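You operate a simulated robot arm through the tools that you are given. There is no shell and no other tool.

You are at the controls of a simulated robot arm. One attempt, no reset.

Task
Load the small brass coil on the red reel and secure it.
Fine: brake on HOLD before you wind the hub to TIGHT; swing both reel arms over the coil.
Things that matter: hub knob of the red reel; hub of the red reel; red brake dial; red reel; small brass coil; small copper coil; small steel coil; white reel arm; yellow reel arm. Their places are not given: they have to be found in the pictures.

It is judged by the outcome, as a careful person would: the job done as asked, and still so three seconds after it is handed in. It fails if anything else is knocked over, pushed out of place, dropped, spilled or broken.

Robot
A 7-joint arm with a fingered hand, fixed in place. Base frame: the origin is on the floor under the middle of its stand, x ahead of it, y to its left, z up. Units: m, degrees, N and s.
It reaches about 1.228 m from its shoulder. Its first joint turns from -115.0 to 115.0 degrees. Payload 5 kg.
Tool frame: the origin (TCP) lies between the finger pads and is the grasp point; the fingertips stand 0.032 m ahead of it; z points along the fingers, y is the line along which they close. The gripper opens to 0.16 m; its body begins 0.089 m behind the TCP. The gripper is a hand of 4 fingers: y runs from the thumb to the fingers, the wrist lies at [0, 0, -0.267] in the tool frame.
Orientation is that of the tool frame in the base frame, as a unit quaternion [x, y, z, w]. With the fingers straight down and closing along the base's y, the tool's x points along the base's -x, its y along +y and its z along -z.

Tools
- The arm moves only by the tool servo_tool. Its argument "deltas" is a list of rows, each a list of 6 numbers: the shift along the tool's x, y, z in m, then the turn, a rotation vector about the tool's x, y, z in degrees. In form: [[dx, dy, dz, ax, ay, az], ...]. A call has 1 to 20 rows; each row shifts and turns the commanded pose from where the row before left it, along the tool's axes as they then stand. Each row takes 0.2 s and may step no farther than 0.05 m and 8.6 degrees from the row before; otherwise, the whole call is refused. Where a pose cannot be reached the arm comes as near as it can. A force on the tool above 40 N (or 10 N above the force at the start of the call, whichever is more), or a blocked arm, ends the call early, and 0.2 s more pass. In this call time passes only in rows, and 0.2 s behind the last. It gives the time, the measured TCP pose, the force on the tool (base axes), the opening and the grip force at its end, in the units of the frame above (readings bear some noise), with the torque about the TCP (base axes, N m) and any sound that the robot's microphone picked up.
- Cameras (640 x 400 px; columns grow to the right, rows downward): "scene" is fixed at [0.3995, -0.6503, 1.6826]; the picture's right is [0.87, -0.50, 0.00], its down [-0.37, -0.65, -0.66] and it looks along [0.33, 0.57, -0.75] (base axes); focal length 320 px, centre (320, 200). "wrist" rides on the gripper at [0.08, -0.004, -0.114] in the tool frame; the picture's right is [0.05, 1.00, 0.00], its down [-0.82, 0.04, -0.58] and it looks along [-0.58, 0.03, 0.82] (tool axes); focal length 265 px, centre (320, 200).
- get_image(camera): a new picture of that camera. The clock stands still meanwhile.
- lift_body(by): slides the trunk up (or, below 0, down) by that many m; the arm rides with it, the base frame stays. It gives what a move gives, with no picture.
- finger_targets(finger1, finger2, finger3, thumb_bend): sets how far each is bent, from 0 (flat) to 1 (curled in); at 0.3 the hand is open as for a grip, at 0.7 the pads meet at the TCP. One left out holds its place. A second passes; each finger stops where it meets its share of the squeeze, and holds until it gets a number again. It is the only way to open and close the hand. It gives what a move gives, with no picture; readings hold the bend of each and the force on the fingers (four entries, about 0 where the hand has none), thumb and palm.
- locate(camera, pixels): for up to 12 pixels [column, row] of the newest picture of that camera ("zoom" is the newest enlarged one), the place [x, y, z] in the base frame of the surface seen there, good to about 0.003 m. The clock stands still meanwhile.
- enlarge(camera, box): a new picture of the part [left, top, right, bottom] of that camera's present view, enlarged. The clock stands still meanwhile.
- close_job(): hands the job in; it is judged then, once.

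Leave the gripper open and the arm clear of the work at the hand-in unless told otherwise.

The tools are called after "Request:" as a command line: name --pt "numbers of a row" for each row, then --argument value for the rest, lists and objects as JSON in quotes. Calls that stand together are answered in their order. servo_tool: Moves the arm, as the interface text tells. Its arguments: {"type":"object","properties":{"deltas":{"type":"array","items":{"type":"array","items":{"type":"number"}}}},"required":["deltas"]} The other tools are called the same way: lift_body (by) moves the trunk up or down; finger_targets (finger1, finger2, finger3, thumb_bend) moves the fingers one by one; get_image (camera) takes a picture; locate (camera, pixels) gives the place of the surface under pixels of a picture; enlarge (camera, box) takes an enlarged picture of a part of a camera's view; close_job () hands the job in.

At the start:

```text
t: 0.0
tool_pos: [0.7275, 0.1088, 1.2505]
tool_rot: [0.0, 1.0, 0.0, 0.001]
wrist_force: [-0.5, 0.2, 0.2]
torque: [-0.03, 0.0, 0.02]
finger_gap: 0.1598
gripper_force: 0.2
shape: jaw
bend: [0.3, 0.3, 0.3, 0.3]
finger forces: [0.0, 0.0, 0.0, 0.0, 0.0, 0.1]
trunk travel left (down, up): [-0.7, 0.29]
```

scene: 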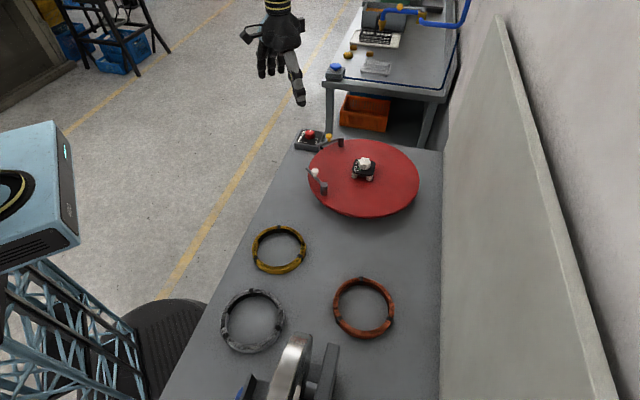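
wrist: 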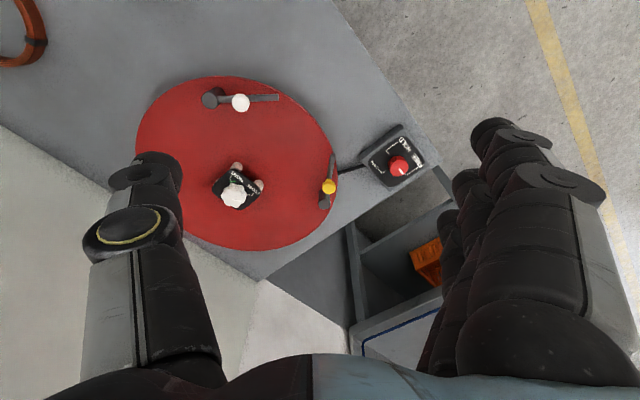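

I see the red reel in the scene at about (363,178), the brass coil at (279,250), the steel coil at (252,320), the copper coil at (364,307), and the brake dial at (308,137). I'll enlarge the relevant parts first.

Request:
enlarge --camera "scene" --box '[280, 110, 440, 230]'

Request:
enlarge --camera "wrist" --box '[130, 60, 440, 260]'

```text
3.33 times, centred on (360, 170) of scene
```

zoom: 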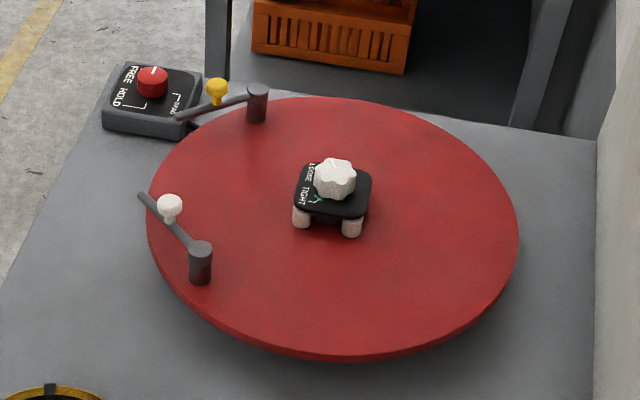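

```text
2.00 times, centred on (285, 160) of wrist
```

zoom: 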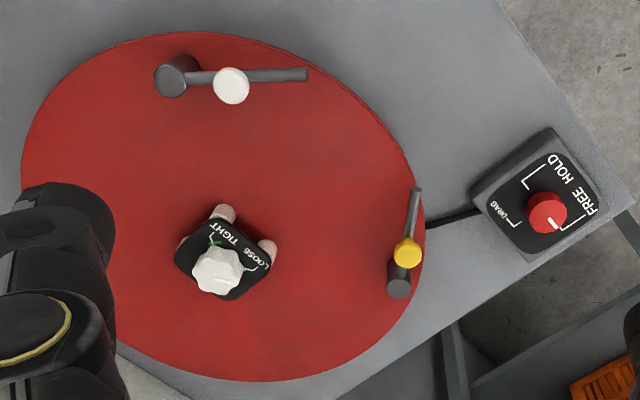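

The hub knob has LOOSE/TIGHT marks, and the brake dial has DRAG/FREE/HOLD marks. I'll locate points on the reel, the arms and the dial in the zoomed wrist picture, and the coils in the scene picture.

Request:
locate --camera "zoom" --pixels '[[218, 270], [224, 213], [268, 245], [230, 85], [170, 75], [305, 75], [407, 252], [399, 287], [417, 190], [547, 212], [500, 190], [100, 150]]'

Request:
locate --camera "scene" --pixels '[[279, 250], [255, 238], [282, 227], [304, 243], [280, 272], [254, 262], [252, 320], [364, 307], [352, 213], [309, 176], [419, 182], [370, 140]]'

Request:
enlarge --camera "scene" --box '[200, 210, 420, 370]'

```text
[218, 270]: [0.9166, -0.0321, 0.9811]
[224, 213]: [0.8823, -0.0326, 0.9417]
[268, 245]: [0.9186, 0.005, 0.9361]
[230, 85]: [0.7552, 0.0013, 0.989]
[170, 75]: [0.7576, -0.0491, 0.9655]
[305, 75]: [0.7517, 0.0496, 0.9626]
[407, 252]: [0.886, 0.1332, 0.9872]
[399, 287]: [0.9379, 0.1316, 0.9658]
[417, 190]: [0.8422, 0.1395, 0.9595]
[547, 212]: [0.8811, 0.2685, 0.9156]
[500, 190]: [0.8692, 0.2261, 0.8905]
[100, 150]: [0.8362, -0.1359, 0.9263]
```

```text
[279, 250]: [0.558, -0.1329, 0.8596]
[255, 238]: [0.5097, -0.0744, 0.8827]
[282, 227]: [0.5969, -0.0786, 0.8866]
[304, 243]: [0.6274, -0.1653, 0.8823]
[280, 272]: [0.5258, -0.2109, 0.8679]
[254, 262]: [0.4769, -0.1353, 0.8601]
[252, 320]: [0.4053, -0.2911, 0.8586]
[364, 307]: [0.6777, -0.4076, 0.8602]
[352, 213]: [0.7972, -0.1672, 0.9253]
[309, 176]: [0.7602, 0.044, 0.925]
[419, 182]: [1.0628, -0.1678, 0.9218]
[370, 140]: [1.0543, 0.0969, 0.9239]
```

```text
2.50 times, centred on (310, 290) of scene
```

zoom: 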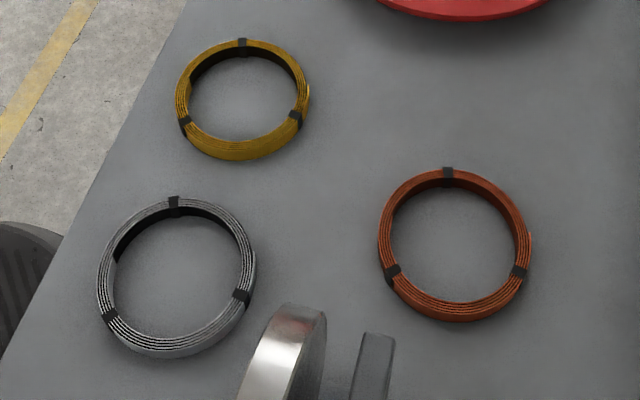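

Now I'll locate several points on the brass coil in this zoom: the ring's top surface, its tapes and both rims.

Request:
locate --camera "zoom" --pixels '[[242, 42], [242, 50], [184, 80], [180, 97], [186, 122], [210, 138], [245, 144], [280, 134], [296, 116], [302, 90], [290, 65], [210, 52]]'

Request:
get_image --camera "wrist"

```text
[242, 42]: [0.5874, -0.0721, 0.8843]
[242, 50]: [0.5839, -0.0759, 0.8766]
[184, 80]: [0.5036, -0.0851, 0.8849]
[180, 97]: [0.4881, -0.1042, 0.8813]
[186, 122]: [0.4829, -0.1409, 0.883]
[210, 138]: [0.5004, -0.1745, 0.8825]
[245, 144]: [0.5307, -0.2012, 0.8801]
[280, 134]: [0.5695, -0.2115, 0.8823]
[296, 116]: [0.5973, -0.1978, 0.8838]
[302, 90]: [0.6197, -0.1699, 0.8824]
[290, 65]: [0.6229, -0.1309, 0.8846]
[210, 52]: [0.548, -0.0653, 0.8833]
```

```text
taken
```

wrist: 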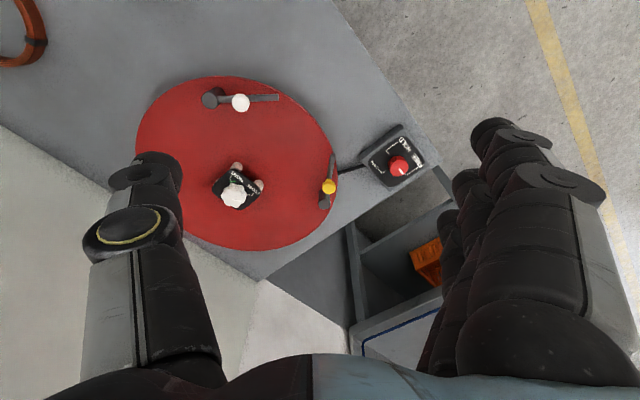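

The brass coil's centre is near (0.554, -0.137), with a mid radius of about 0.071 m and its top at z≈0.884. Next I'll look closely at the brake dial at wrist (398,165) and the hub knob at wrist (237,190).

Request:
enlarge --camera "wrist" --box '[350, 115, 446, 195]'

Request:
locate --camera "zoom" --pixels '[[320, 200], [350, 240], [430, 120], [130, 280], [320, 60], [560, 260], [290, 330], [360, 70], [300, 150], [340, 150]]'

Request:
enlarge --camera "wrist" --box '[190, 140, 286, 220]'

```text
5.00 times, centred on (398, 155) of wrist
```

zoom: 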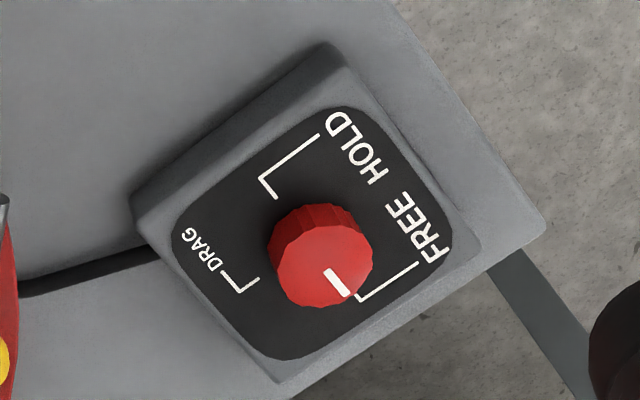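

```text
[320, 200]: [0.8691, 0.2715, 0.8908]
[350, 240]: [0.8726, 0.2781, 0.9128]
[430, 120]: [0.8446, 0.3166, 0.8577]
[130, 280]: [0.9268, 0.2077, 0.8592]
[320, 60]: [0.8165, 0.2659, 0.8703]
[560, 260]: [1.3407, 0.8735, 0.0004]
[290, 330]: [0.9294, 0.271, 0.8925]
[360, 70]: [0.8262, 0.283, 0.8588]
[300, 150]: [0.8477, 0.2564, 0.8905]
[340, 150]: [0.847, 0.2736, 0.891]
```

```text
5.00 times, centred on (238, 180) of wrist
```

zoom: 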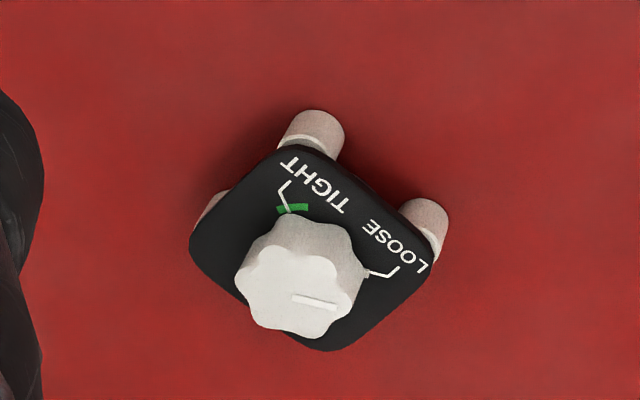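

The dial's pointer sits at FREE (zoom mark near (360,297)), and the HOLD tick is near (270,195). The hub knob's pointer is at LOOSE, and the TIGHT tick has a green mark. I'll locate the hub points in this zoom, then zoom on the dial again to locate its ticks.

Request:
locate --camera "zoom" --pixels '[[300, 285], [293, 299], [337, 307], [292, 208], [286, 183], [372, 273], [396, 268], [318, 120], [430, 212], [205, 212], [325, 345], [212, 250]]'

Request:
enlarge --camera "wrist" --box '[350, 115, 446, 195]'

Request:
locate --camera "zoom" --pixels '[[325, 272], [345, 293], [315, 255], [362, 298], [418, 264], [274, 196], [262, 179], [318, 136], [240, 291], [258, 279], [222, 273], [270, 250]]'

```text
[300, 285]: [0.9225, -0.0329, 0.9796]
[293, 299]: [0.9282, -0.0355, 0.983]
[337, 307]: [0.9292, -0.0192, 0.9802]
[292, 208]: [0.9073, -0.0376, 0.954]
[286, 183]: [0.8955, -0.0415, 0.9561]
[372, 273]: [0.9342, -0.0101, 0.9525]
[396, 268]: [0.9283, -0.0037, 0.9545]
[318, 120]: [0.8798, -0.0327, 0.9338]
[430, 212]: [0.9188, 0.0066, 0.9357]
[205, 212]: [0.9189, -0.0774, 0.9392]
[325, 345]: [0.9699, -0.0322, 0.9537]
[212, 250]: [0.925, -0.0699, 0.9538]
```

```text
5.00 times, centred on (398, 155) of wrist
```

zoom: 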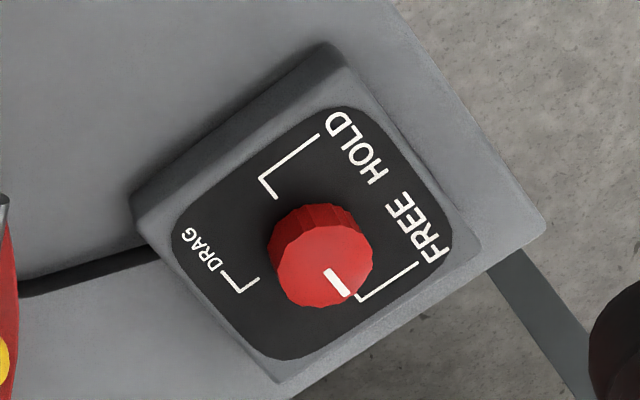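

```text
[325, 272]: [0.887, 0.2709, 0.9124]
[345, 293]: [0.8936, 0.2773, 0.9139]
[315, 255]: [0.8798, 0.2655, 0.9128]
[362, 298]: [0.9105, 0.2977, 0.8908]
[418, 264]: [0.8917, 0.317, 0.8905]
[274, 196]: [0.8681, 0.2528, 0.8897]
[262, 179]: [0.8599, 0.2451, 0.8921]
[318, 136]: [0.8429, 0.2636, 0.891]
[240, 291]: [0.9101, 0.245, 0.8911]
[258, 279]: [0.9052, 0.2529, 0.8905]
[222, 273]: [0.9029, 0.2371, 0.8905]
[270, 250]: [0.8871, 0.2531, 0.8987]
```

Summary of what I read:
- **Dial:** centre about (0.884, 0.269), plate z 0.89, top 0.913, diameter about 0.04. FREE is at about +45°, DRAG at -45°, HOLD at -135°, so I need about 180° clockwise.
- **Hub knob:** centre about (0.923, -0.033), top 0.98.

Next I'll test the fingers in free air, well above everything, to see where the pads go.

Request:
finger_targets --finger1 0.55 --finger2 0.55 --finger3 0.55 --thumb_bend 0.55

Request:
get_image --camera "wrist"

```text
t: 1.0
tool_pos: [0.7285, 0.1099, 1.2509]
tool_rot: [0.0, 1.0, -0.001, 0.0]
wrist_force: [0.4, 0.3, 0.4]
torque: [-0.01, 0.0, -0.01]
finger_gap: 0.0727
gripper_force: 0.1
shape: fingers
bend: [0.55, 0.55, 0.55, 0.55]
finger forces: [0.1, 0.0, 0.0, 0.0, 0.1, 0.1]
trunk travel left (down, up): [-0.7, 0.29]
```

```text
taken
```

wrist: 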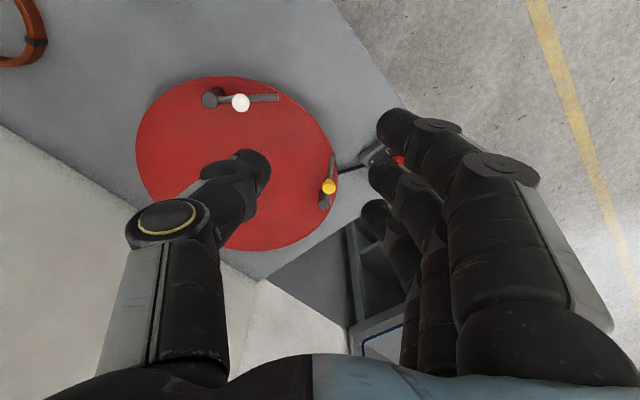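

The fingers curl inward. I'll locate the fingertip surfaces in this wrist picture: thumb at (260,165), fingers at (390,125), (377,178) and (370,212).

Request:
locate --camera "wrist" --pixels '[[262, 168], [268, 180], [262, 155], [258, 210], [382, 125], [392, 113], [374, 178], [365, 212], [405, 165], [400, 200], [390, 240], [230, 180]]'

Request:
finger_targets --finger1 0.65 --finger2 0.65 --finger3 0.65 --thumb_bend 0.65

Request:
get_image --camera "wrist"

```text
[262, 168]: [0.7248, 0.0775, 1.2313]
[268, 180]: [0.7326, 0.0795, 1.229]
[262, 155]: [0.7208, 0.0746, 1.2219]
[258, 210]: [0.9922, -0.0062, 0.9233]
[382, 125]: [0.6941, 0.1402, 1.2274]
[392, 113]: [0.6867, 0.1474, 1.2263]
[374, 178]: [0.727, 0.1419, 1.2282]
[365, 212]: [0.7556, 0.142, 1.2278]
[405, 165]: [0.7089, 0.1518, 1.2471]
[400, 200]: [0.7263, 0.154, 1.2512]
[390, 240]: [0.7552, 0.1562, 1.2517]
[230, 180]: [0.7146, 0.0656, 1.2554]
```

```text
t: 2.0
tool_pos: [0.7285, 0.1093, 1.2501]
tool_rot: [0.0, 1.0, 0.0, 0.0]
wrist_force: [-0.8, -0.2, 0.5]
torque: [0.0, 0.01, 0.02]
finger_gap: 0.0378
gripper_force: 0.1
shape: fingers
bend: [0.65, 0.65, 0.65, 0.65]
finger forces: [0.0, 0.1, 0.1, 0.0, 0.1, 0.0]
trunk travel left (down, up): [-0.7, 0.29]
```

```text
taken
```

wrist: 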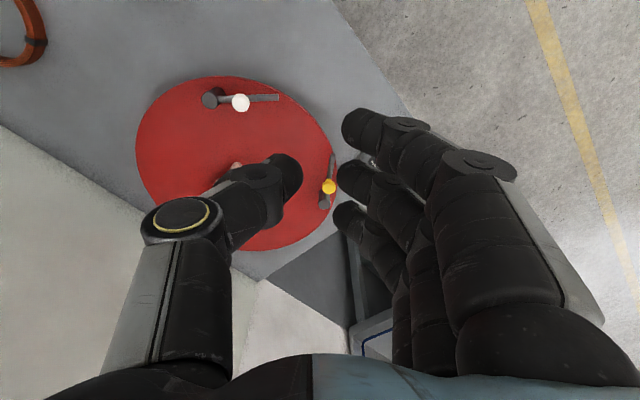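

At bend 0.65 the gap reads 0.038. I'll locate points on the fingers to learn the hand's envelope, including the tips and the knuckles.

Request:
locate --camera "wrist" --pixels '[[298, 170], [290, 200], [345, 130], [342, 178], [338, 215], [150, 230], [130, 330], [515, 175], [590, 300], [435, 125], [350, 250], [640, 380]]'

Request:
finger_targets --finger1 0.0 --finger2 0.65 --finger3 0.0 --thumb_bend 0.65

Request:
get_image --camera "wrist"

Request:
enlarge --camera "scene" --box '[200, 0, 360, 120]'

```text
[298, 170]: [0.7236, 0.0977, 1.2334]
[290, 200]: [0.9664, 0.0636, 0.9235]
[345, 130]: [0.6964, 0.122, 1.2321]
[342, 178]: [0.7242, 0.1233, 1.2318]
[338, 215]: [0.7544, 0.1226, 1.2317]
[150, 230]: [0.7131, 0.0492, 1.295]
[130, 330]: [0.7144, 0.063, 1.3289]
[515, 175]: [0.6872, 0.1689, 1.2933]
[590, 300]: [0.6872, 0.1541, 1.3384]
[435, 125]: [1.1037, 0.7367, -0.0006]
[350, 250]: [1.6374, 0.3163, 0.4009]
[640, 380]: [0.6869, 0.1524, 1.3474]
```

```text
t: 3.0
tool_pos: [0.7289, 0.1089, 1.2512]
tool_rot: [0.0, 1.0, 0.0, 0.0]
wrist_force: [0.1, -0.1, -0.2]
torque: [-0.02, -0.01, -0.02]
finger_gap: 0.138
gripper_force: 0.0
shape: fingers
bend: [0.0, 0.65, 0.0, 0.65]
finger forces: [0.0, 0.1, 0.0, 0.0, 0.0, 0.1]
trunk travel left (down, up): [-0.7, 0.29]
```

```text
taken
```

wrist: 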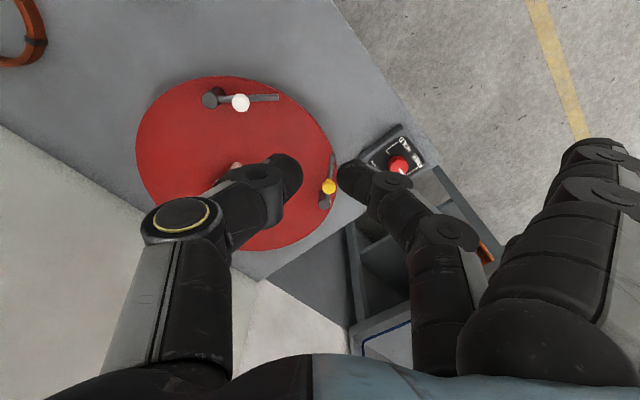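

```text
3.33 times, centred on (280, 60) of scene
```

zoom: 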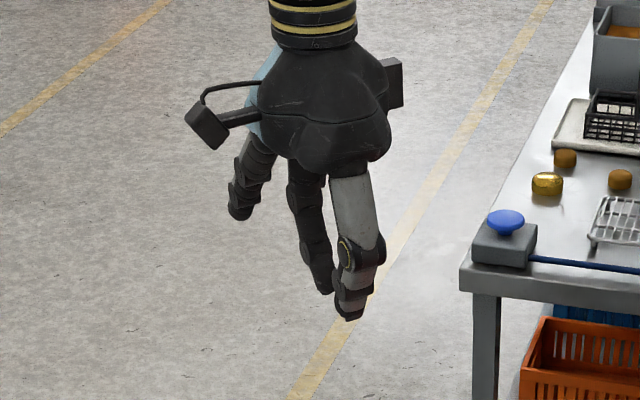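

With fingers 1 and 3 flat they splay outward. I'll locate their tips to know the envelope.

Request:
locate --camera "wrist" --pixels '[[575, 150], [600, 145], [570, 170], [590, 200], [620, 210], [545, 230], [298, 172], [342, 178]]'

Request:
enlarge --camera "wrist" --box '[480, 120, 640, 240]'

```text
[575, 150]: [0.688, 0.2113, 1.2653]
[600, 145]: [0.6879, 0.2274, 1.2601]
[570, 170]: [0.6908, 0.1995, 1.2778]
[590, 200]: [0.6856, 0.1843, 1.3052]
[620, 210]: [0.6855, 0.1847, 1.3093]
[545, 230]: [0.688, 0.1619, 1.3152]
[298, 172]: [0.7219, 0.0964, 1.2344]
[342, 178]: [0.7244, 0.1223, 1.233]
```

```text
3.33 times, centred on (560, 180) of wrist
```

zoom: 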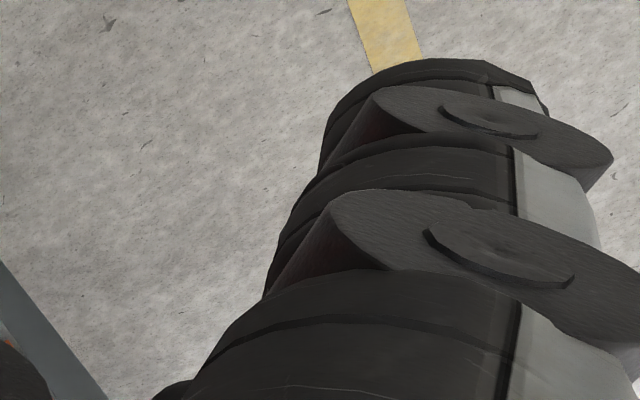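

Flat fingers stay about 0.11 m out and slightly above TCP level, so pinching with finger 2 and the thumb while fingers 1 and 3 stay flat works well for knobs. I'll set the brake first. I move above the dial at (0.884, 0.269), then turn the hand so the fingers point to base -x and the thumb to +x. The clockwise turn then sweeps the fingers over the free +y side, away from the yellow arm.

Request:
finger_targets --finger1 0.0 --finger2 0.45 --finger3 0.0 --thumb_bend 0.45

Request:
servo_tool --pt "-0.0194 0.02 0.012 0 0 0" --pt "-0.0194 0.02 0.012 0 0 0" --pt "-0.0194 0.02 0.012 0 0 0" --pt "-0.0194 0.02 0.012 0 0 0" --pt "-0.0194 0.02 0.012 0 0 0" --pt "-0.0194 0.02 0.012 0 0 0" --pt "-0.0194 0.02 0.012 0 0 0" --pt "-0.0194 0.02 0.012 0 0 0" --pt "0 0 0 0 0 -8.2" --pt "0 0 0 0 0 -8.2" --pt "0 0 0 0 0 -8.2" --pt "0 0 0 0 0 -8.2" --pt "0 0 0 0 0 -8.2" --pt "0 0 0 0 0 -8.2" --pt "0 0 0 0 0 -8.2" --pt "0 0 0 0 0 -8.2" --pt "0 0 0 0 0 -8.2" --pt "0 0 0 0 0 -8.2"

Request:
get_image --camera "wrist"

Request:
get_image --camera "scene"

```text
t: 4.0
tool_pos: [0.7293, 0.1094, 1.2507]
tool_rot: [0.0, 1.0, 0.0, 0.001]
wrist_force: [0.1, 0.0, 0.5]
torque: [0.01, 0.01, 0.01]
finger_gap: 0.1775
gripper_force: 0.0
shape: fingers
bend: [0.0, 0.45, 0.0, 0.45]
finger forces: [0.0, 0.0, 0.1, 0.0, 0.0, 0.0]
trunk travel left (down, up): [-0.7, 0.29]
```

```text
t: 7.8
tool_pos: [0.884, 0.2685, 1.1551]
tool_rot: [-0.657, 0.754, 0.0, 0.0]
wrist_force: [-0.4, -0.4, -0.3]
torque: [0.0, -0.01, 0.01]
finger_gap: 0.1777
gripper_force: 0.0
shape: fingers
bend: [0.0, 0.45, 0.0, 0.45]
finger forces: [0.0, 0.1, 0.0, 0.1, 0.1, 0.0]
trunk travel left (down, up): [-0.7, 0.29]
```

```text
taken
```

wrist: 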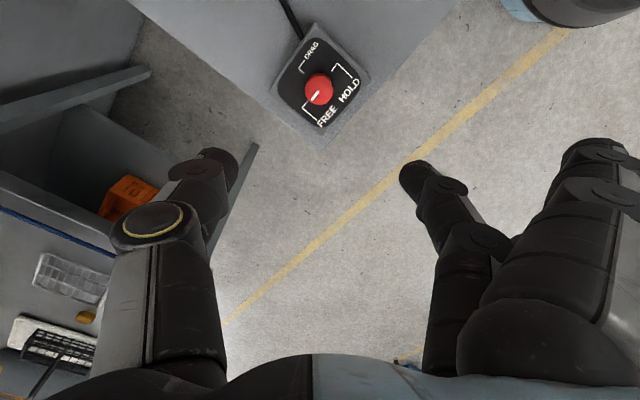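

```text
taken
```

scene: 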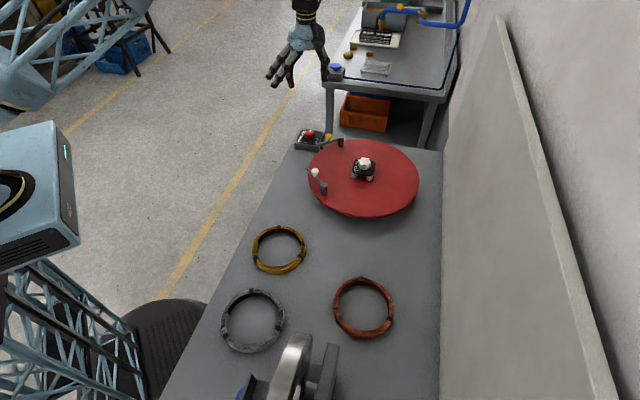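

The rotation of -82° was reached, and the dial appears at (318,90), nearly on the tool axis. I'll zoom on it to refine its centre.

Request:
enlarge --camera "wrist" --box '[258, 20, 386, 150]'

Request:
locate --camera "zoom" --pixels '[[320, 220], [300, 245], [320, 165], [240, 290], [430, 240], [310, 150], [255, 220], [370, 200], [300, 170], [300, 320], [200, 200], [450, 150]]'

```text
3.08 times, centred on (322, 85) of wrist
```

zoom: 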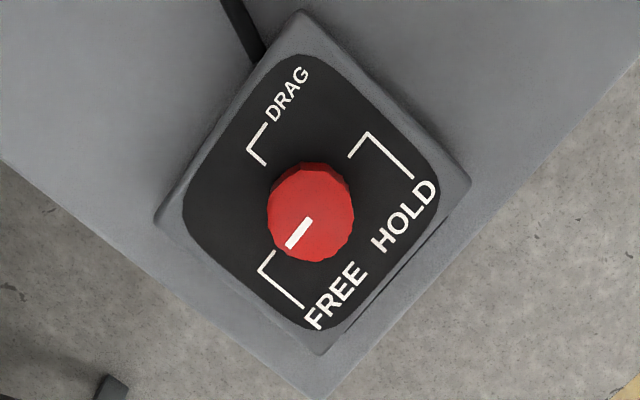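

```text
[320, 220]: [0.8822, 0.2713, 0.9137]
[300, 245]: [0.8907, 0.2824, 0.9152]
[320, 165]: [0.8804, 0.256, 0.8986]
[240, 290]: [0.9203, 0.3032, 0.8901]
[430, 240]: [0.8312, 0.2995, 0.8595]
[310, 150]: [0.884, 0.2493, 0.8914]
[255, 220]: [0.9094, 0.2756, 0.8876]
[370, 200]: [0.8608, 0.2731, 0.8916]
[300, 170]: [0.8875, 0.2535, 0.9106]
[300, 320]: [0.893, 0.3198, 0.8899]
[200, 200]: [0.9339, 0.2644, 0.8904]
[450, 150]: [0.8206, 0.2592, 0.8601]
```

The knob centre is about (0.885, 0.270), its top z≈0.914, and its diameter about 0.036. I'll descend to TCP z≈0.965 first, checking the force.

Request:
servo_tool --pt "0 0 0.038 0 0 0" --pt "0 0 0.038 0 0 0" --pt "0 0 0.038 0 0 0" --pt "0 0 0.038 0 0 0" --pt "0 0 0.038 0 0 0"

Request:
get_image --camera "wrist"

Request:
enlarge --camera "scene" --box '[260, 60, 420, 180]'

```text
t: 9.0
tool_pos: [0.8854, 0.2697, 0.9656]
tool_rot: [-0.656, 0.755, 0.0, 0.001]
wrist_force: [0.3, 0.2, -0.4]
torque: [-0.03, 0.06, -0.02]
finger_gap: 0.1779
gripper_force: 0.1
shape: fingers
bend: [0.0, 0.45, 0.0, 0.45]
finger forces: [0.0, 0.0, 0.1, 0.0, 0.1, 0.0]
trunk travel left (down, up): [-0.7, 0.29]
```

```text
taken
```

wrist: 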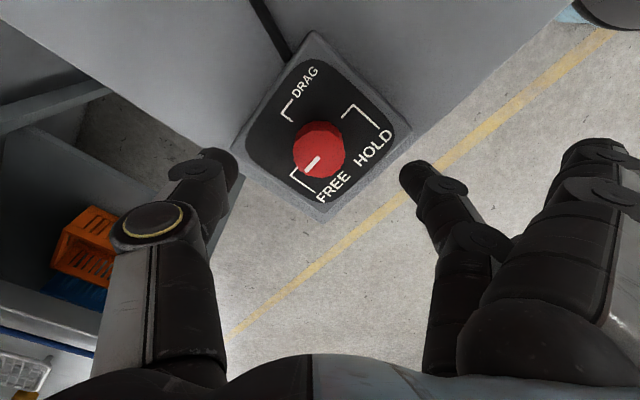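

```text
3.33 times, centred on (340, 120) of scene
```

zoom: 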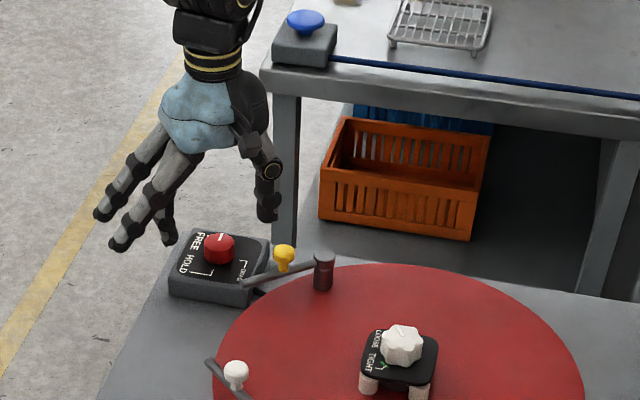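

The alignment looks good: the knob at (318,150) sits between the thumb and finger 2. I'll descend to TCP z≈0.928 and close finger 2 and the thumb gently on the knob.

Request:
servo_tool --pt "0 0 0.02 0 0 0" --pt "0 0 0.017 0 0 0"

Request:
get_image --camera "wrist"

```text
t: 9.6
tool_pos: [0.8837, 0.2704, 0.9291]
tool_rot: [-0.656, 0.755, -0.001, 0.0]
wrist_force: [0.2, 0.0, 5.5]
torque: [-0.01, 0.26, 0.02]
finger_gap: 0.1778
gripper_force: 2.6
shape: fingers
bend: [0.0, 0.45, 0.0, 0.45]
finger forces: [0.0, 4.7, 0.0, 0.1, 0.6, 0.1]
trunk travel left (down, up): [-0.7, 0.29]
```

```text
taken
```

wrist: 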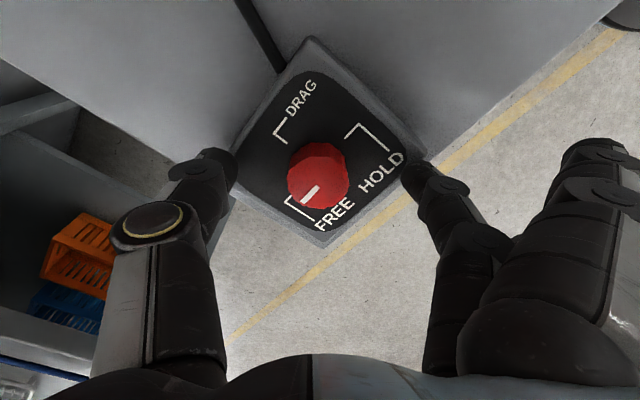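

Finger 2 touched the box top with about 5 N, since its tip reaches lower at this bend. I'll raise 8 mm and then close partly, because the tips rise as they curl.

Request:
servo_tool --pt "0 0 -0.008 0 0 0"

Request:
finger_targets --finger2 0.57 --thumb_bend 0.57

Request:
get_image --camera "wrist"

```text
t: 10.0
tool_pos: [0.8831, 0.2697, 0.9346]
tool_rot: [-0.656, 0.755, 0.0, 0.0]
wrist_force: [-0.5, 0.4, -0.3]
torque: [-0.02, 0.0, -0.04]
finger_gap: 0.1776
gripper_force: 0.0
shape: fingers
bend: [0.0, 0.45, 0.0, 0.45]
finger forces: [0.1, 0.0, 0.1, 0.0, 0.1, 0.0]
trunk travel left (down, up): [-0.7, 0.29]
```

```text
t: 11.0
tool_pos: [0.8844, 0.2704, 0.9354]
tool_rot: [-0.656, 0.755, 0.0, 0.0]
wrist_force: [0.3, -0.5, 0.3]
torque: [0.04, 0.0, 0.03]
finger_gap: 0.1563
gripper_force: 0.0
shape: fingers
bend: [0.0, 0.56, 0.0, 0.56]
finger forces: [0.0, 0.0, 0.0, 0.1, 0.0, 0.1]
trunk travel left (down, up): [-0.7, 0.29]
```

```text
taken
```

wrist: 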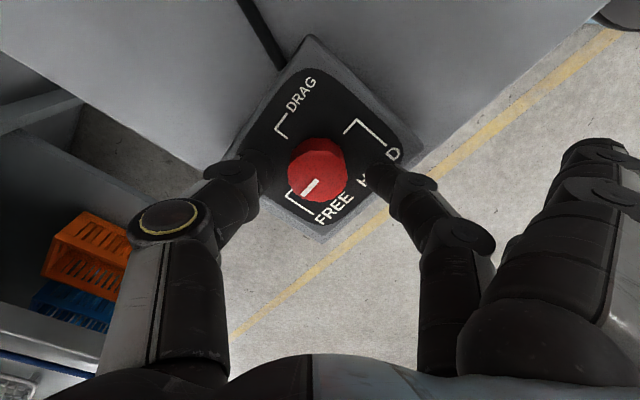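

The fingertips now straddle the knob. I'll lower 7 mm and close finger 2 and the thumb to grip it.

Request:
servo_tool --pt "0 0 0.004 0 0 0" --pt "0 0 0.003 0 0 0"

Request:
finger_targets --finger2 0.72 --thumb_bend 0.72

Request:
get_image --camera "wrist"

```text
t: 11.6
tool_pos: [0.884, 0.2688, 0.9317]
tool_rot: [-0.656, 0.755, -0.001, 0.0]
wrist_force: [-0.3, -0.8, 6.5]
torque: [-0.07, -0.3, -0.03]
finger_gap: 0.1557
gripper_force: 4.1
shape: fingers
bend: [0.0, 0.56, 0.0, 0.56]
finger forces: [0.0, 0.0, 0.0, 0.0, 7.1, 0.0]
trunk travel left (down, up): [-0.7, 0.29]
```

```text
t: 12.6
tool_pos: [0.8845, 0.2697, 0.9284]
tool_rot: [-0.656, 0.755, 0.0, 0.0]
wrist_force: [9.1, -1.8, -4.1]
torque: [0.0, -0.13, -0.03]
finger_gap: 0.1437
gripper_force: 12.9
shape: fingers
bend: [0.0, 0.64, 0.0, 0.66]
finger forces: [0.0, 9.0, 0.0, 0.1, 18.0, 0.1]
trunk travel left (down, up): [-0.7, 0.29]
```

```text
taken
```

wrist: 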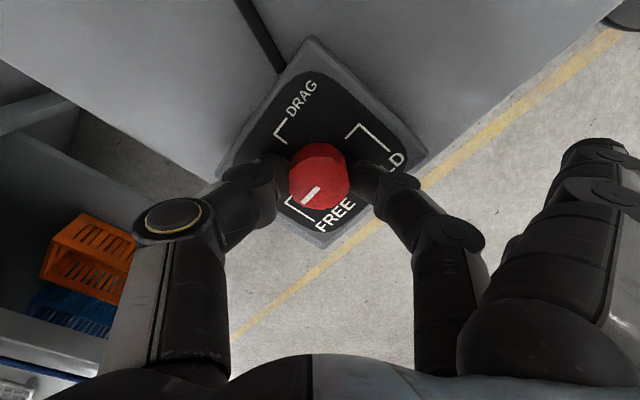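

The knob is gripped (finger 2 at 9 N, thumb at 18 N). I'll turn clockwise seen from above (+az), 40° first, and check.

Request:
servo_tool --pt "0 0 0 0 0 8" --pt "0 0 0 0 0 8" --pt "0 0 0 0 0 8" --pt "0 0 0 0 0 8" --pt "0 0 0 0 0 8"

Request:
get_image --camera "wrist"

```text
t: 13.8
tool_pos: [0.8835, 0.2703, 0.9296]
tool_rot: [-0.358, 0.934, 0.0, 0.0]
wrist_force: [8.2, -0.6, -4.5]
torque: [0.07, -0.09, -0.01]
finger_gap: 0.1437
gripper_force: 13.0
shape: fingers
bend: [0.0, 0.64, 0.0, 0.66]
finger forces: [0.1, 10.5, 0.0, 0.0, 15.8, 0.0]
trunk travel left (down, up): [-0.7, 0.29]
```

```text
taken
```

wrist: 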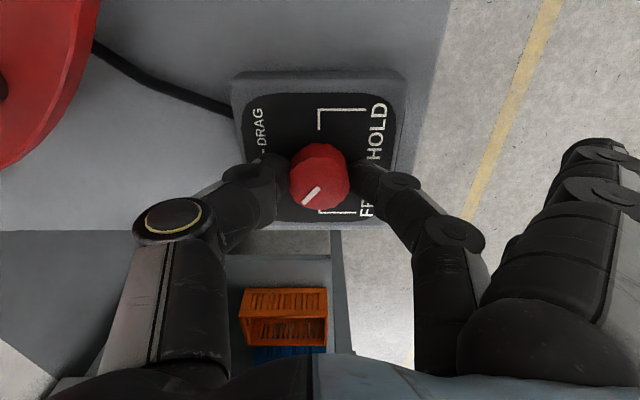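

The knob turns with the hand, since the pointer stays fixed relative to the fingers while the panel rotates. I'll continue another 80°.

Request:
servo_tool --pt "0 0 0 0 0 8" --pt "0 0 0 0 0 8" --pt "0 0 0 0 0 8" --pt "0 0 0 0 0 8" --pt "0 0 0 0 0 8" --pt "0 0 0 0 0 8" --pt "0 0 0 0 0 8" --pt "0 0 0 0 0 8" --pt "0 0 0 0 0 8" --pt "0 0 0 0 0 8"

Request:
get_image --camera "wrist"

```text
t: 16.0
tool_pos: [0.8833, 0.2697, 0.9291]
tool_rot: [0.327, 0.945, 0.0, -0.001]
wrist_force: [3.3, -1.9, -6.2]
torque: [0.12, -0.2, 0.03]
finger_gap: 0.1417
gripper_force: 12.1
shape: fingers
bend: [0.0, 0.64, 0.0, 0.66]
finger forces: [0.0, 12.7, 0.1, 0.0, 12.1, 0.0]
trunk travel left (down, up): [-0.7, 0.29]
```

```text
taken
```

wrist: 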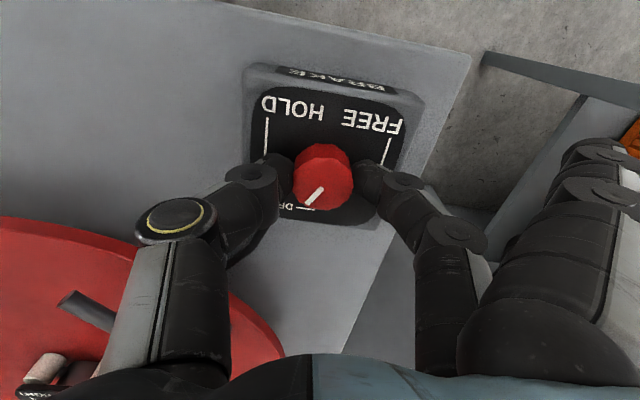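

The pointer is past DRAG. I'll continue 56° toward HOLD.

Request:
servo_tool --pt "0 0 0 0 0 8" --pt "0 0 0 0 0 8" --pt "0 0 0 0 0 8" --pt "0 0 0 0 0 8" --pt "0 0 0 0 0 8" --pt "0 0 0 0 0 8" --pt "0 0 0 0 0 8"

Request:
enlarge --camera "wrist" --box '[200, 60, 440, 260]'

```text
t: 17.6
tool_pos: [0.8828, 0.2717, 0.9293]
tool_rot: [0.732, 0.681, -0.001, 0.0]
wrist_force: [0.8, 4.7, -5.2]
torque: [0.06, -0.23, 0.01]
finger_gap: 0.1412
gripper_force: 12.1
shape: fingers
bend: [0.0, 0.63, 0.0, 0.66]
finger forces: [0.1, 12.6, 0.1, 0.0, 12.0, 0.0]
trunk travel left (down, up): [-0.7, 0.29]
```

```text
2.00 times, centred on (320, 160) of wrist
```

zoom: 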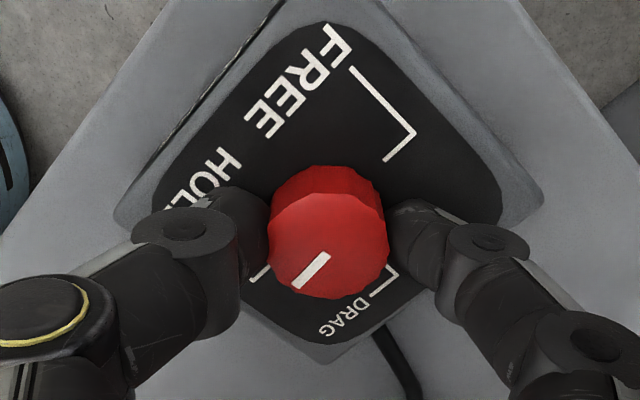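

The pointer is nearly opposite the FREE tick and should be about 4° short of HOLD. I'll turn 4° more and check.

Request:
servo_tool --pt "0 0 0 0 0 4"

Request:
finger_targets --finger2 0.55 --thumb_bend 0.55

Request:
enlarge --camera "wrist" --box '[200, 60, 440, 260]'

```text
t: 18.0
tool_pos: [0.8845, 0.2721, 0.929]
tool_rot: [0.755, 0.656, 0.001, 0.0]
wrist_force: [1.6, 6.9, -4.6]
torque: [0.13, -0.23, 0.03]
finger_gap: 0.1412
gripper_force: 12.4
shape: fingers
bend: [0.0, 0.63, 0.0, 0.66]
finger forces: [0.0, 12.4, 0.0, 0.0, 12.1, 0.0]
trunk travel left (down, up): [-0.7, 0.29]
```

```text
t: 19.0
tool_pos: [0.8829, 0.2701, 0.9304]
tool_rot: [0.755, 0.656, 0.001, 0.0]
wrist_force: [0.1, -4.0, 15.3]
torque: [-0.1, 0.68, 0.16]
finger_gap: 0.1564
gripper_force: 7.6
shape: fingers
bend: [0.0, 0.55, 0.0, 0.56]
finger forces: [0.0, 0.0, 0.0, 0.0, 15.0, 0.0]
trunk travel left (down, up): [-0.7, 0.29]
```

```text
2.00 times, centred on (320, 160) of wrist
```

zoom: 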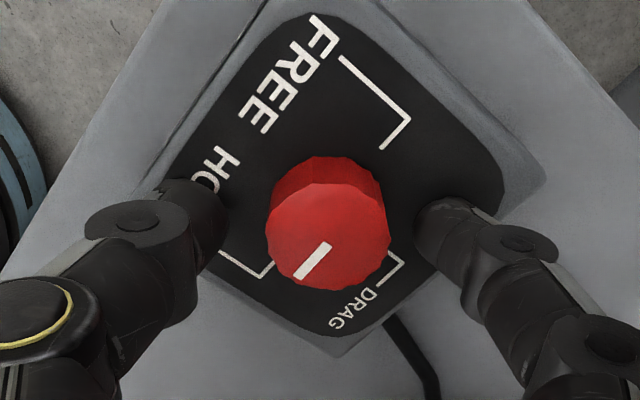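

The pointer is now parallel to the HOLD tick at (268,270). The thumb tip presses the plate at 15 N, so I'll raise the hand straight up now and look again.

Request:
servo_tool --pt "0 0 -0.015 0 0 0" --pt "0 0 -0.03 0 0 0" --pt "0 0 -0.045 0 0 0" --pt "0 0 -0.045 0 0 0" --pt "0 0 -0.045 0 0 0"

Request:
get_image --camera "wrist"

Request:
enlarge --camera "wrist" --box '[248, 20, 392, 140]'

```text
t: 20.2
tool_pos: [0.8834, 0.2691, 1.1107]
tool_rot: [0.755, 0.656, 0.0, 0.0]
wrist_force: [0.6, 0.7, 0.7]
torque: [0.05, -0.03, 0.0]
finger_gap: 0.1575
gripper_force: 0.0
shape: fingers
bend: [0.0, 0.55, 0.0, 0.55]
finger forces: [0.0, 0.0, 0.0, 0.1, 0.0, 0.1]
trunk travel left (down, up): [-0.7, 0.29]
```

```text
taken
```

wrist: 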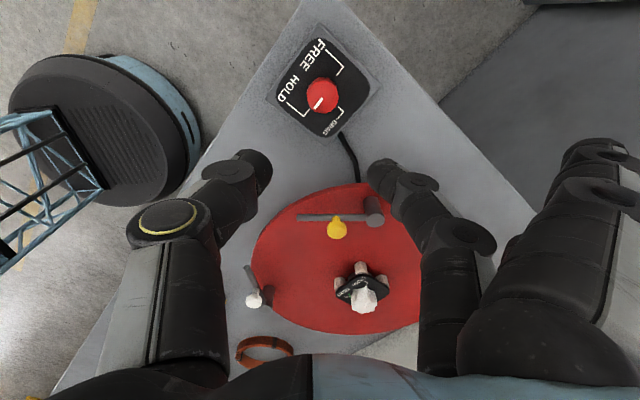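

```text
3.33 times, centred on (320, 80) of wrist
```

zoom: 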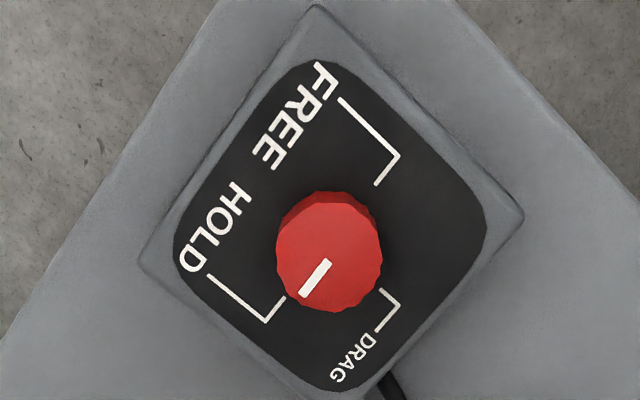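

The pointer appears aligned with HOLD. I'll verify with coordinates of the pointer ends and the ticks.

Request:
locate --camera "zoom" --pixels '[[328, 264], [304, 292], [267, 321], [284, 298], [378, 184], [399, 157], [381, 291], [399, 307]]'

```text
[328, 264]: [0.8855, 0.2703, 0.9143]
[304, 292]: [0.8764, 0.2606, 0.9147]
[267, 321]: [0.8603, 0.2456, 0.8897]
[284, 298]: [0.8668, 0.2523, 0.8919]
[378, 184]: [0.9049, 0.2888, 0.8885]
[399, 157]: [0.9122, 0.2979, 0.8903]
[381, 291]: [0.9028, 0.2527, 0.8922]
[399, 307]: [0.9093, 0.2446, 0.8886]
```

The pointer is at about -133° and the HOLD tick at about -134.5°, so the brake is on HOLD. Next is the coil. I'll turn the hand back to the default yaw (fingers +y, thumb -y) and carry it above the brass coil at (0.554, -0.137), staying at z≈1.11.

Request:
servo_tool --pt "0 0 0 0 0 -8.17" --pt "0 0 0 0 0 -8.17" --pt "0 0 0 0 0 -8.17" --pt "0 0 0 0 0 -8.17" --pt "0 0 0 0 0 -8.17" --pt "0 0 0 0 0 -8.17" --pt "0 0 0 0 0 -8.17" --pt "0 0 0 0 0 -8.17" --pt "0 0 0 0 0 -8.17" --pt "0 0 0 0 0 -8.17" --pt "0 0 0 0 0 -8.17" --pt "0 0 0 0 0 -8.13"

Request:
servo_tool --pt "0.0275 -0.0338 0 0 0 0" --pt "0.0275 -0.0338 0 0 0 0" --pt "0.0275 -0.0338 0 0 0 0" --pt "0.0275 -0.0338 0 0 0 0" --pt "0.0275 -0.0338 0 0 0 0" --pt "0.0275 -0.0338 0 0 0 0" --pt "0.0275 -0.0338 0 0 0 0" --pt "0.0275 -0.0338 0 0 0 0" --pt "0.0275 -0.0338 0 0 0 0" --pt "0.0275 -0.0338 0 0 0 0" --pt "0.0275 -0.0338 0 0 0 0" --pt "0.0275 -0.0338 0 0 0 0"

Request:
finger_targets --finger1 0.24 --finger2 0.24 --finger3 0.24 --thumb_bend 0.24

Request:
get_image --camera "wrist"

Request:
get_image --camera "scene"

```text
t: 22.8
tool_pos: [0.8835, 0.2697, 1.1093]
tool_rot: [-0.001, 1.0, 0.0, -0.001]
wrist_force: [-0.6, -1.3, 0.1]
torque: [-0.01, 0.0, 0.01]
finger_gap: 0.1575
gripper_force: 0.0
shape: fingers
bend: [0.0, 0.55, 0.0, 0.55]
finger forces: [0.0, 0.0, 0.0, 0.0, 0.0, 0.0]
trunk travel left (down, up): [-0.7, 0.29]
```

```text
t: 25.4
tool_pos: [0.5537, -0.1378, 1.1089]
tool_rot: [0.0, 1.0, 0.001, 0.001]
wrist_force: [0.3, 0.1, 0.2]
torque: [0.04, -0.03, 0.01]
finger_gap: 0.1576
gripper_force: 0.0
shape: fingers
bend: [0.0, 0.55, 0.0, 0.55]
finger forces: [0.0, 0.0, 0.0, 0.0, 0.0, 0.0]
trunk travel left (down, up): [-0.7, 0.29]
```

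```text
t: 26.4
tool_pos: [0.5526, -0.1362, 1.1081]
tool_rot: [-0.001, 1.0, 0.0, 0.0]
wrist_force: [-0.2, 0.4, -0.2]
torque: [-0.02, -0.03, -0.05]
finger_gap: 0.1859
gripper_force: 0.1
shape: fingers
bend: [0.24, 0.24, 0.24, 0.24]
finger forces: [0.0, 0.1, 0.0, 0.1, 0.0, 0.1]
trunk travel left (down, up): [-0.7, 0.29]
```

```text
taken
```

wrist: 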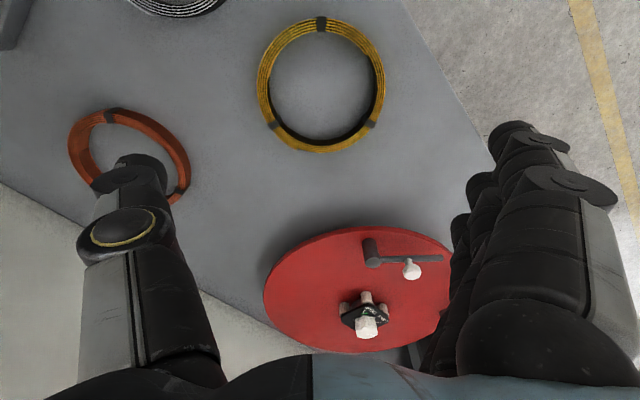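

```text
taken
```

scene: 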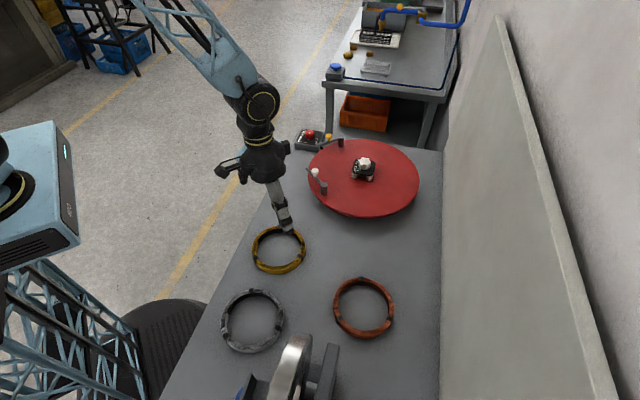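

The ring is nicely visible at (321,85) in the wrist picture. I'll zoom on it and locate outer and inner rim points to refine the centre and radii.

Request:
enlarge --camera "wrist" --box '[225, 0, 417, 170]'

Request:
locate --camera "wrist" --pixels '[[261, 85], [270, 85], [382, 85], [374, 85], [320, 20], [320, 31], [320, 138], [320, 148], [280, 38], [361, 38], [278, 132], [363, 132]]'

Request:
locate --camera "wrist" --pixels '[[160, 165], [145, 158], [100, 180], [160, 225], [85, 240], [495, 150], [510, 125], [565, 150], [520, 190], [615, 200], [470, 180], [452, 220]]'

```text
2.35 times, centred on (321, 85) of wrist
```

zoom: 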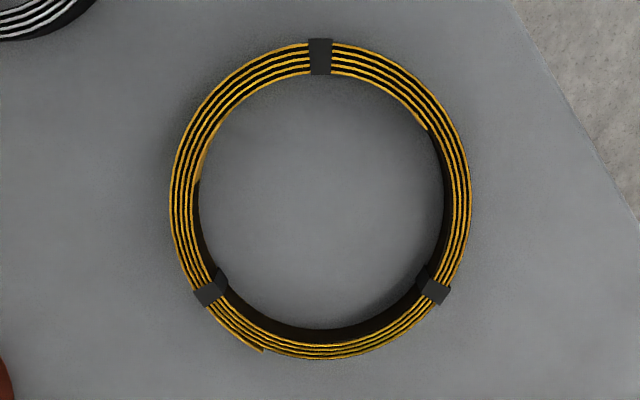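

```text
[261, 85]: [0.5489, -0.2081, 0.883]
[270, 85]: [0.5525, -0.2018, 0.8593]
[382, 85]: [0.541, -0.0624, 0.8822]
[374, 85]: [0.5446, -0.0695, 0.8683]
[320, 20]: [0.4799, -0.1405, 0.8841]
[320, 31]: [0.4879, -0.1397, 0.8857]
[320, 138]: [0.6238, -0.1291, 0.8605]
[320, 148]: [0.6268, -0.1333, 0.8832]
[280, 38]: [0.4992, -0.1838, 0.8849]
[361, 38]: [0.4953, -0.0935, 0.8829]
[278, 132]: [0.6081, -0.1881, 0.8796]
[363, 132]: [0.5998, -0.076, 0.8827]
```

```text
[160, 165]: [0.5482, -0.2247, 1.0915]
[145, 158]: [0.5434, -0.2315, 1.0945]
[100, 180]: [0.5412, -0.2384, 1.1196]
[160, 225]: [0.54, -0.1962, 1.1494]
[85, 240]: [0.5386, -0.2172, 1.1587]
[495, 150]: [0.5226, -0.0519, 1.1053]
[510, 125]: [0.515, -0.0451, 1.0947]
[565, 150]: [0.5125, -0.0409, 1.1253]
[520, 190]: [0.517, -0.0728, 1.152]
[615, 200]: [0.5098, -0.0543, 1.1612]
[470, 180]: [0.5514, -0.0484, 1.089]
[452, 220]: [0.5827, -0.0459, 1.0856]
```

The ring centre computes to (0.554, -0.136), outer radius 0.077, inner radius 0.064, so I can grip it around the outside and keep it centred under the TCP. The fingers at bend 0.24 leave about 1 cm clearance per side. I'll descend to z≈0.91 and check.

Request:
servo_tool --pt "-0.0012 0.001 0.04 0 0 0" --pt "0 0 0.04 0 0 0" --pt "0 0 0.04 0 0 0" --pt "0 0 0.04 0 0 0" --pt "0 0 0.038 0 0 0"

Request:
get_image --camera "wrist"

Request:
enlarge --camera "scene" --box '[200, 170, 360, 290]'

```text
t: 27.6
tool_pos: [0.5559, -0.1353, 0.9089]
tool_rot: [-0.001, 1.0, 0.001, -0.001]
wrist_force: [-0.7, 0.5, 0.5]
torque: [0.0, 0.01, -0.01]
finger_gap: 0.1859
gripper_force: 0.0
shape: fingers
bend: [0.24, 0.24, 0.24, 0.24]
finger forces: [0.0, 0.0, 0.0, 0.1, 0.0, 0.1]
trunk travel left (down, up): [-0.7, 0.29]
```

```text
taken
```

wrist: 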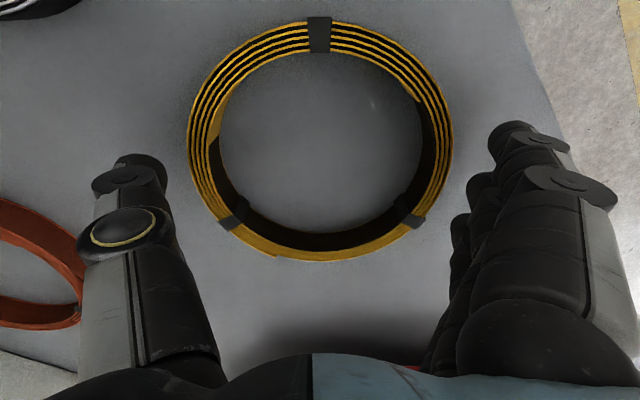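

```text
3.33 times, centred on (280, 230) of scene
```

zoom: 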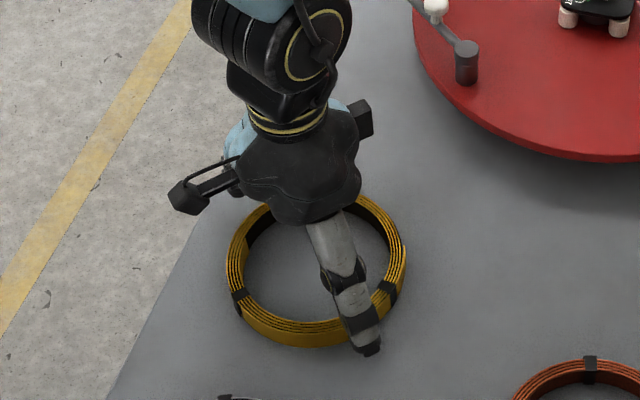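

The hand straddles the ring with clear space on both sides and no contact force. I'll descend the last 12 mm to z≈0.897.

Request:
servo_tool --pt "0 0 0.006 0 0 0" --pt "0 0 0.006 0 0 0"

Request:
finger_targets --finger1 0.29 --finger2 0.28 --finger3 0.29 --thumb_bend 0.28

Request:
get_image --camera "wrist"

```text
t: 28.2
tool_pos: [0.5545, -0.1358, 0.8982]
tool_rot: [0.0, 1.0, 0.0, 0.0]
wrist_force: [0.6, 0.0, -0.4]
torque: [0.05, 0.02, -0.01]
finger_gap: 0.186
gripper_force: 0.0
shape: fingers
bend: [0.24, 0.24, 0.24, 0.24]
finger forces: [0.1, 0.0, 0.1, 0.1, 0.1, 0.0]
trunk travel left (down, up): [-0.7, 0.29]
```

```text
t: 29.2
tool_pos: [0.5534, -0.1354, 0.8985]
tool_rot: [0.0, 1.0, 0.0, 0.0]
wrist_force: [-0.6, 0.6, 0.4]
torque: [-0.02, 0.0, 0.02]
finger_gap: 0.1767
gripper_force: 0.1
shape: fingers
bend: [0.28, 0.28, 0.28, 0.28]
finger forces: [0.0, 0.0, 0.0, 0.1, 0.1, 0.0]
trunk travel left (down, up): [-0.7, 0.29]
```

```text
taken
```

wrist: 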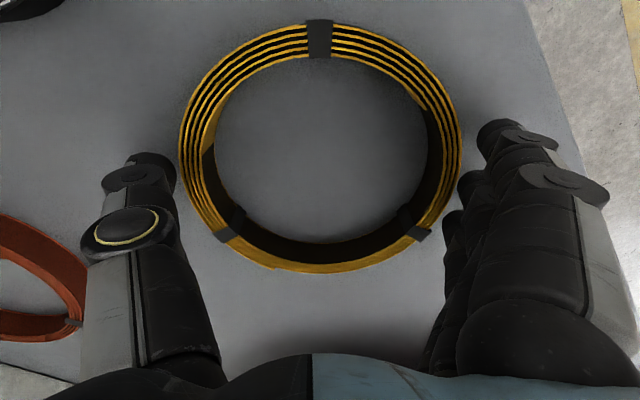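

All clear. I'll close gradually, first to 0.33, and watch each finger's force.

Request:
finger_targets --finger1 0.33 --finger2 0.32 --finger3 0.33 --thumb_bend 0.32

Request:
get_image --camera "wrist"

```text
t: 30.2
tool_pos: [0.5548, -0.1347, 0.8986]
tool_rot: [0.0, 1.0, 0.0, 0.0]
wrist_force: [0.1, -1.1, 0.5]
torque: [-0.03, -0.01, 0.01]
finger_gap: 0.1637
gripper_force: 1.8
shape: fingers
bend: [0.33, 0.3, 0.33, 0.31]
finger forces: [0.0, 1.5, 0.1, 0.0, 2.0, 0.0]
trunk travel left (down, up): [-0.7, 0.29]
```

```text
taken
```

wrist: 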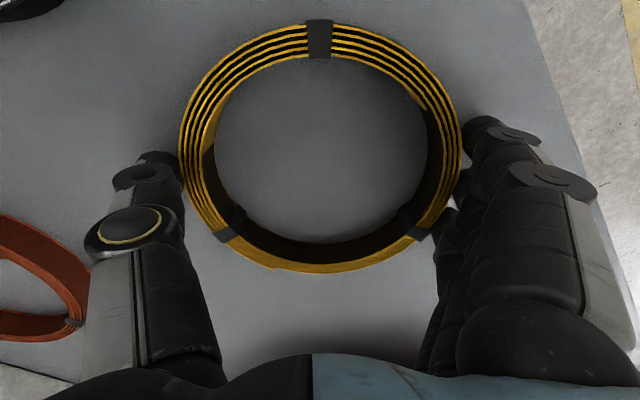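

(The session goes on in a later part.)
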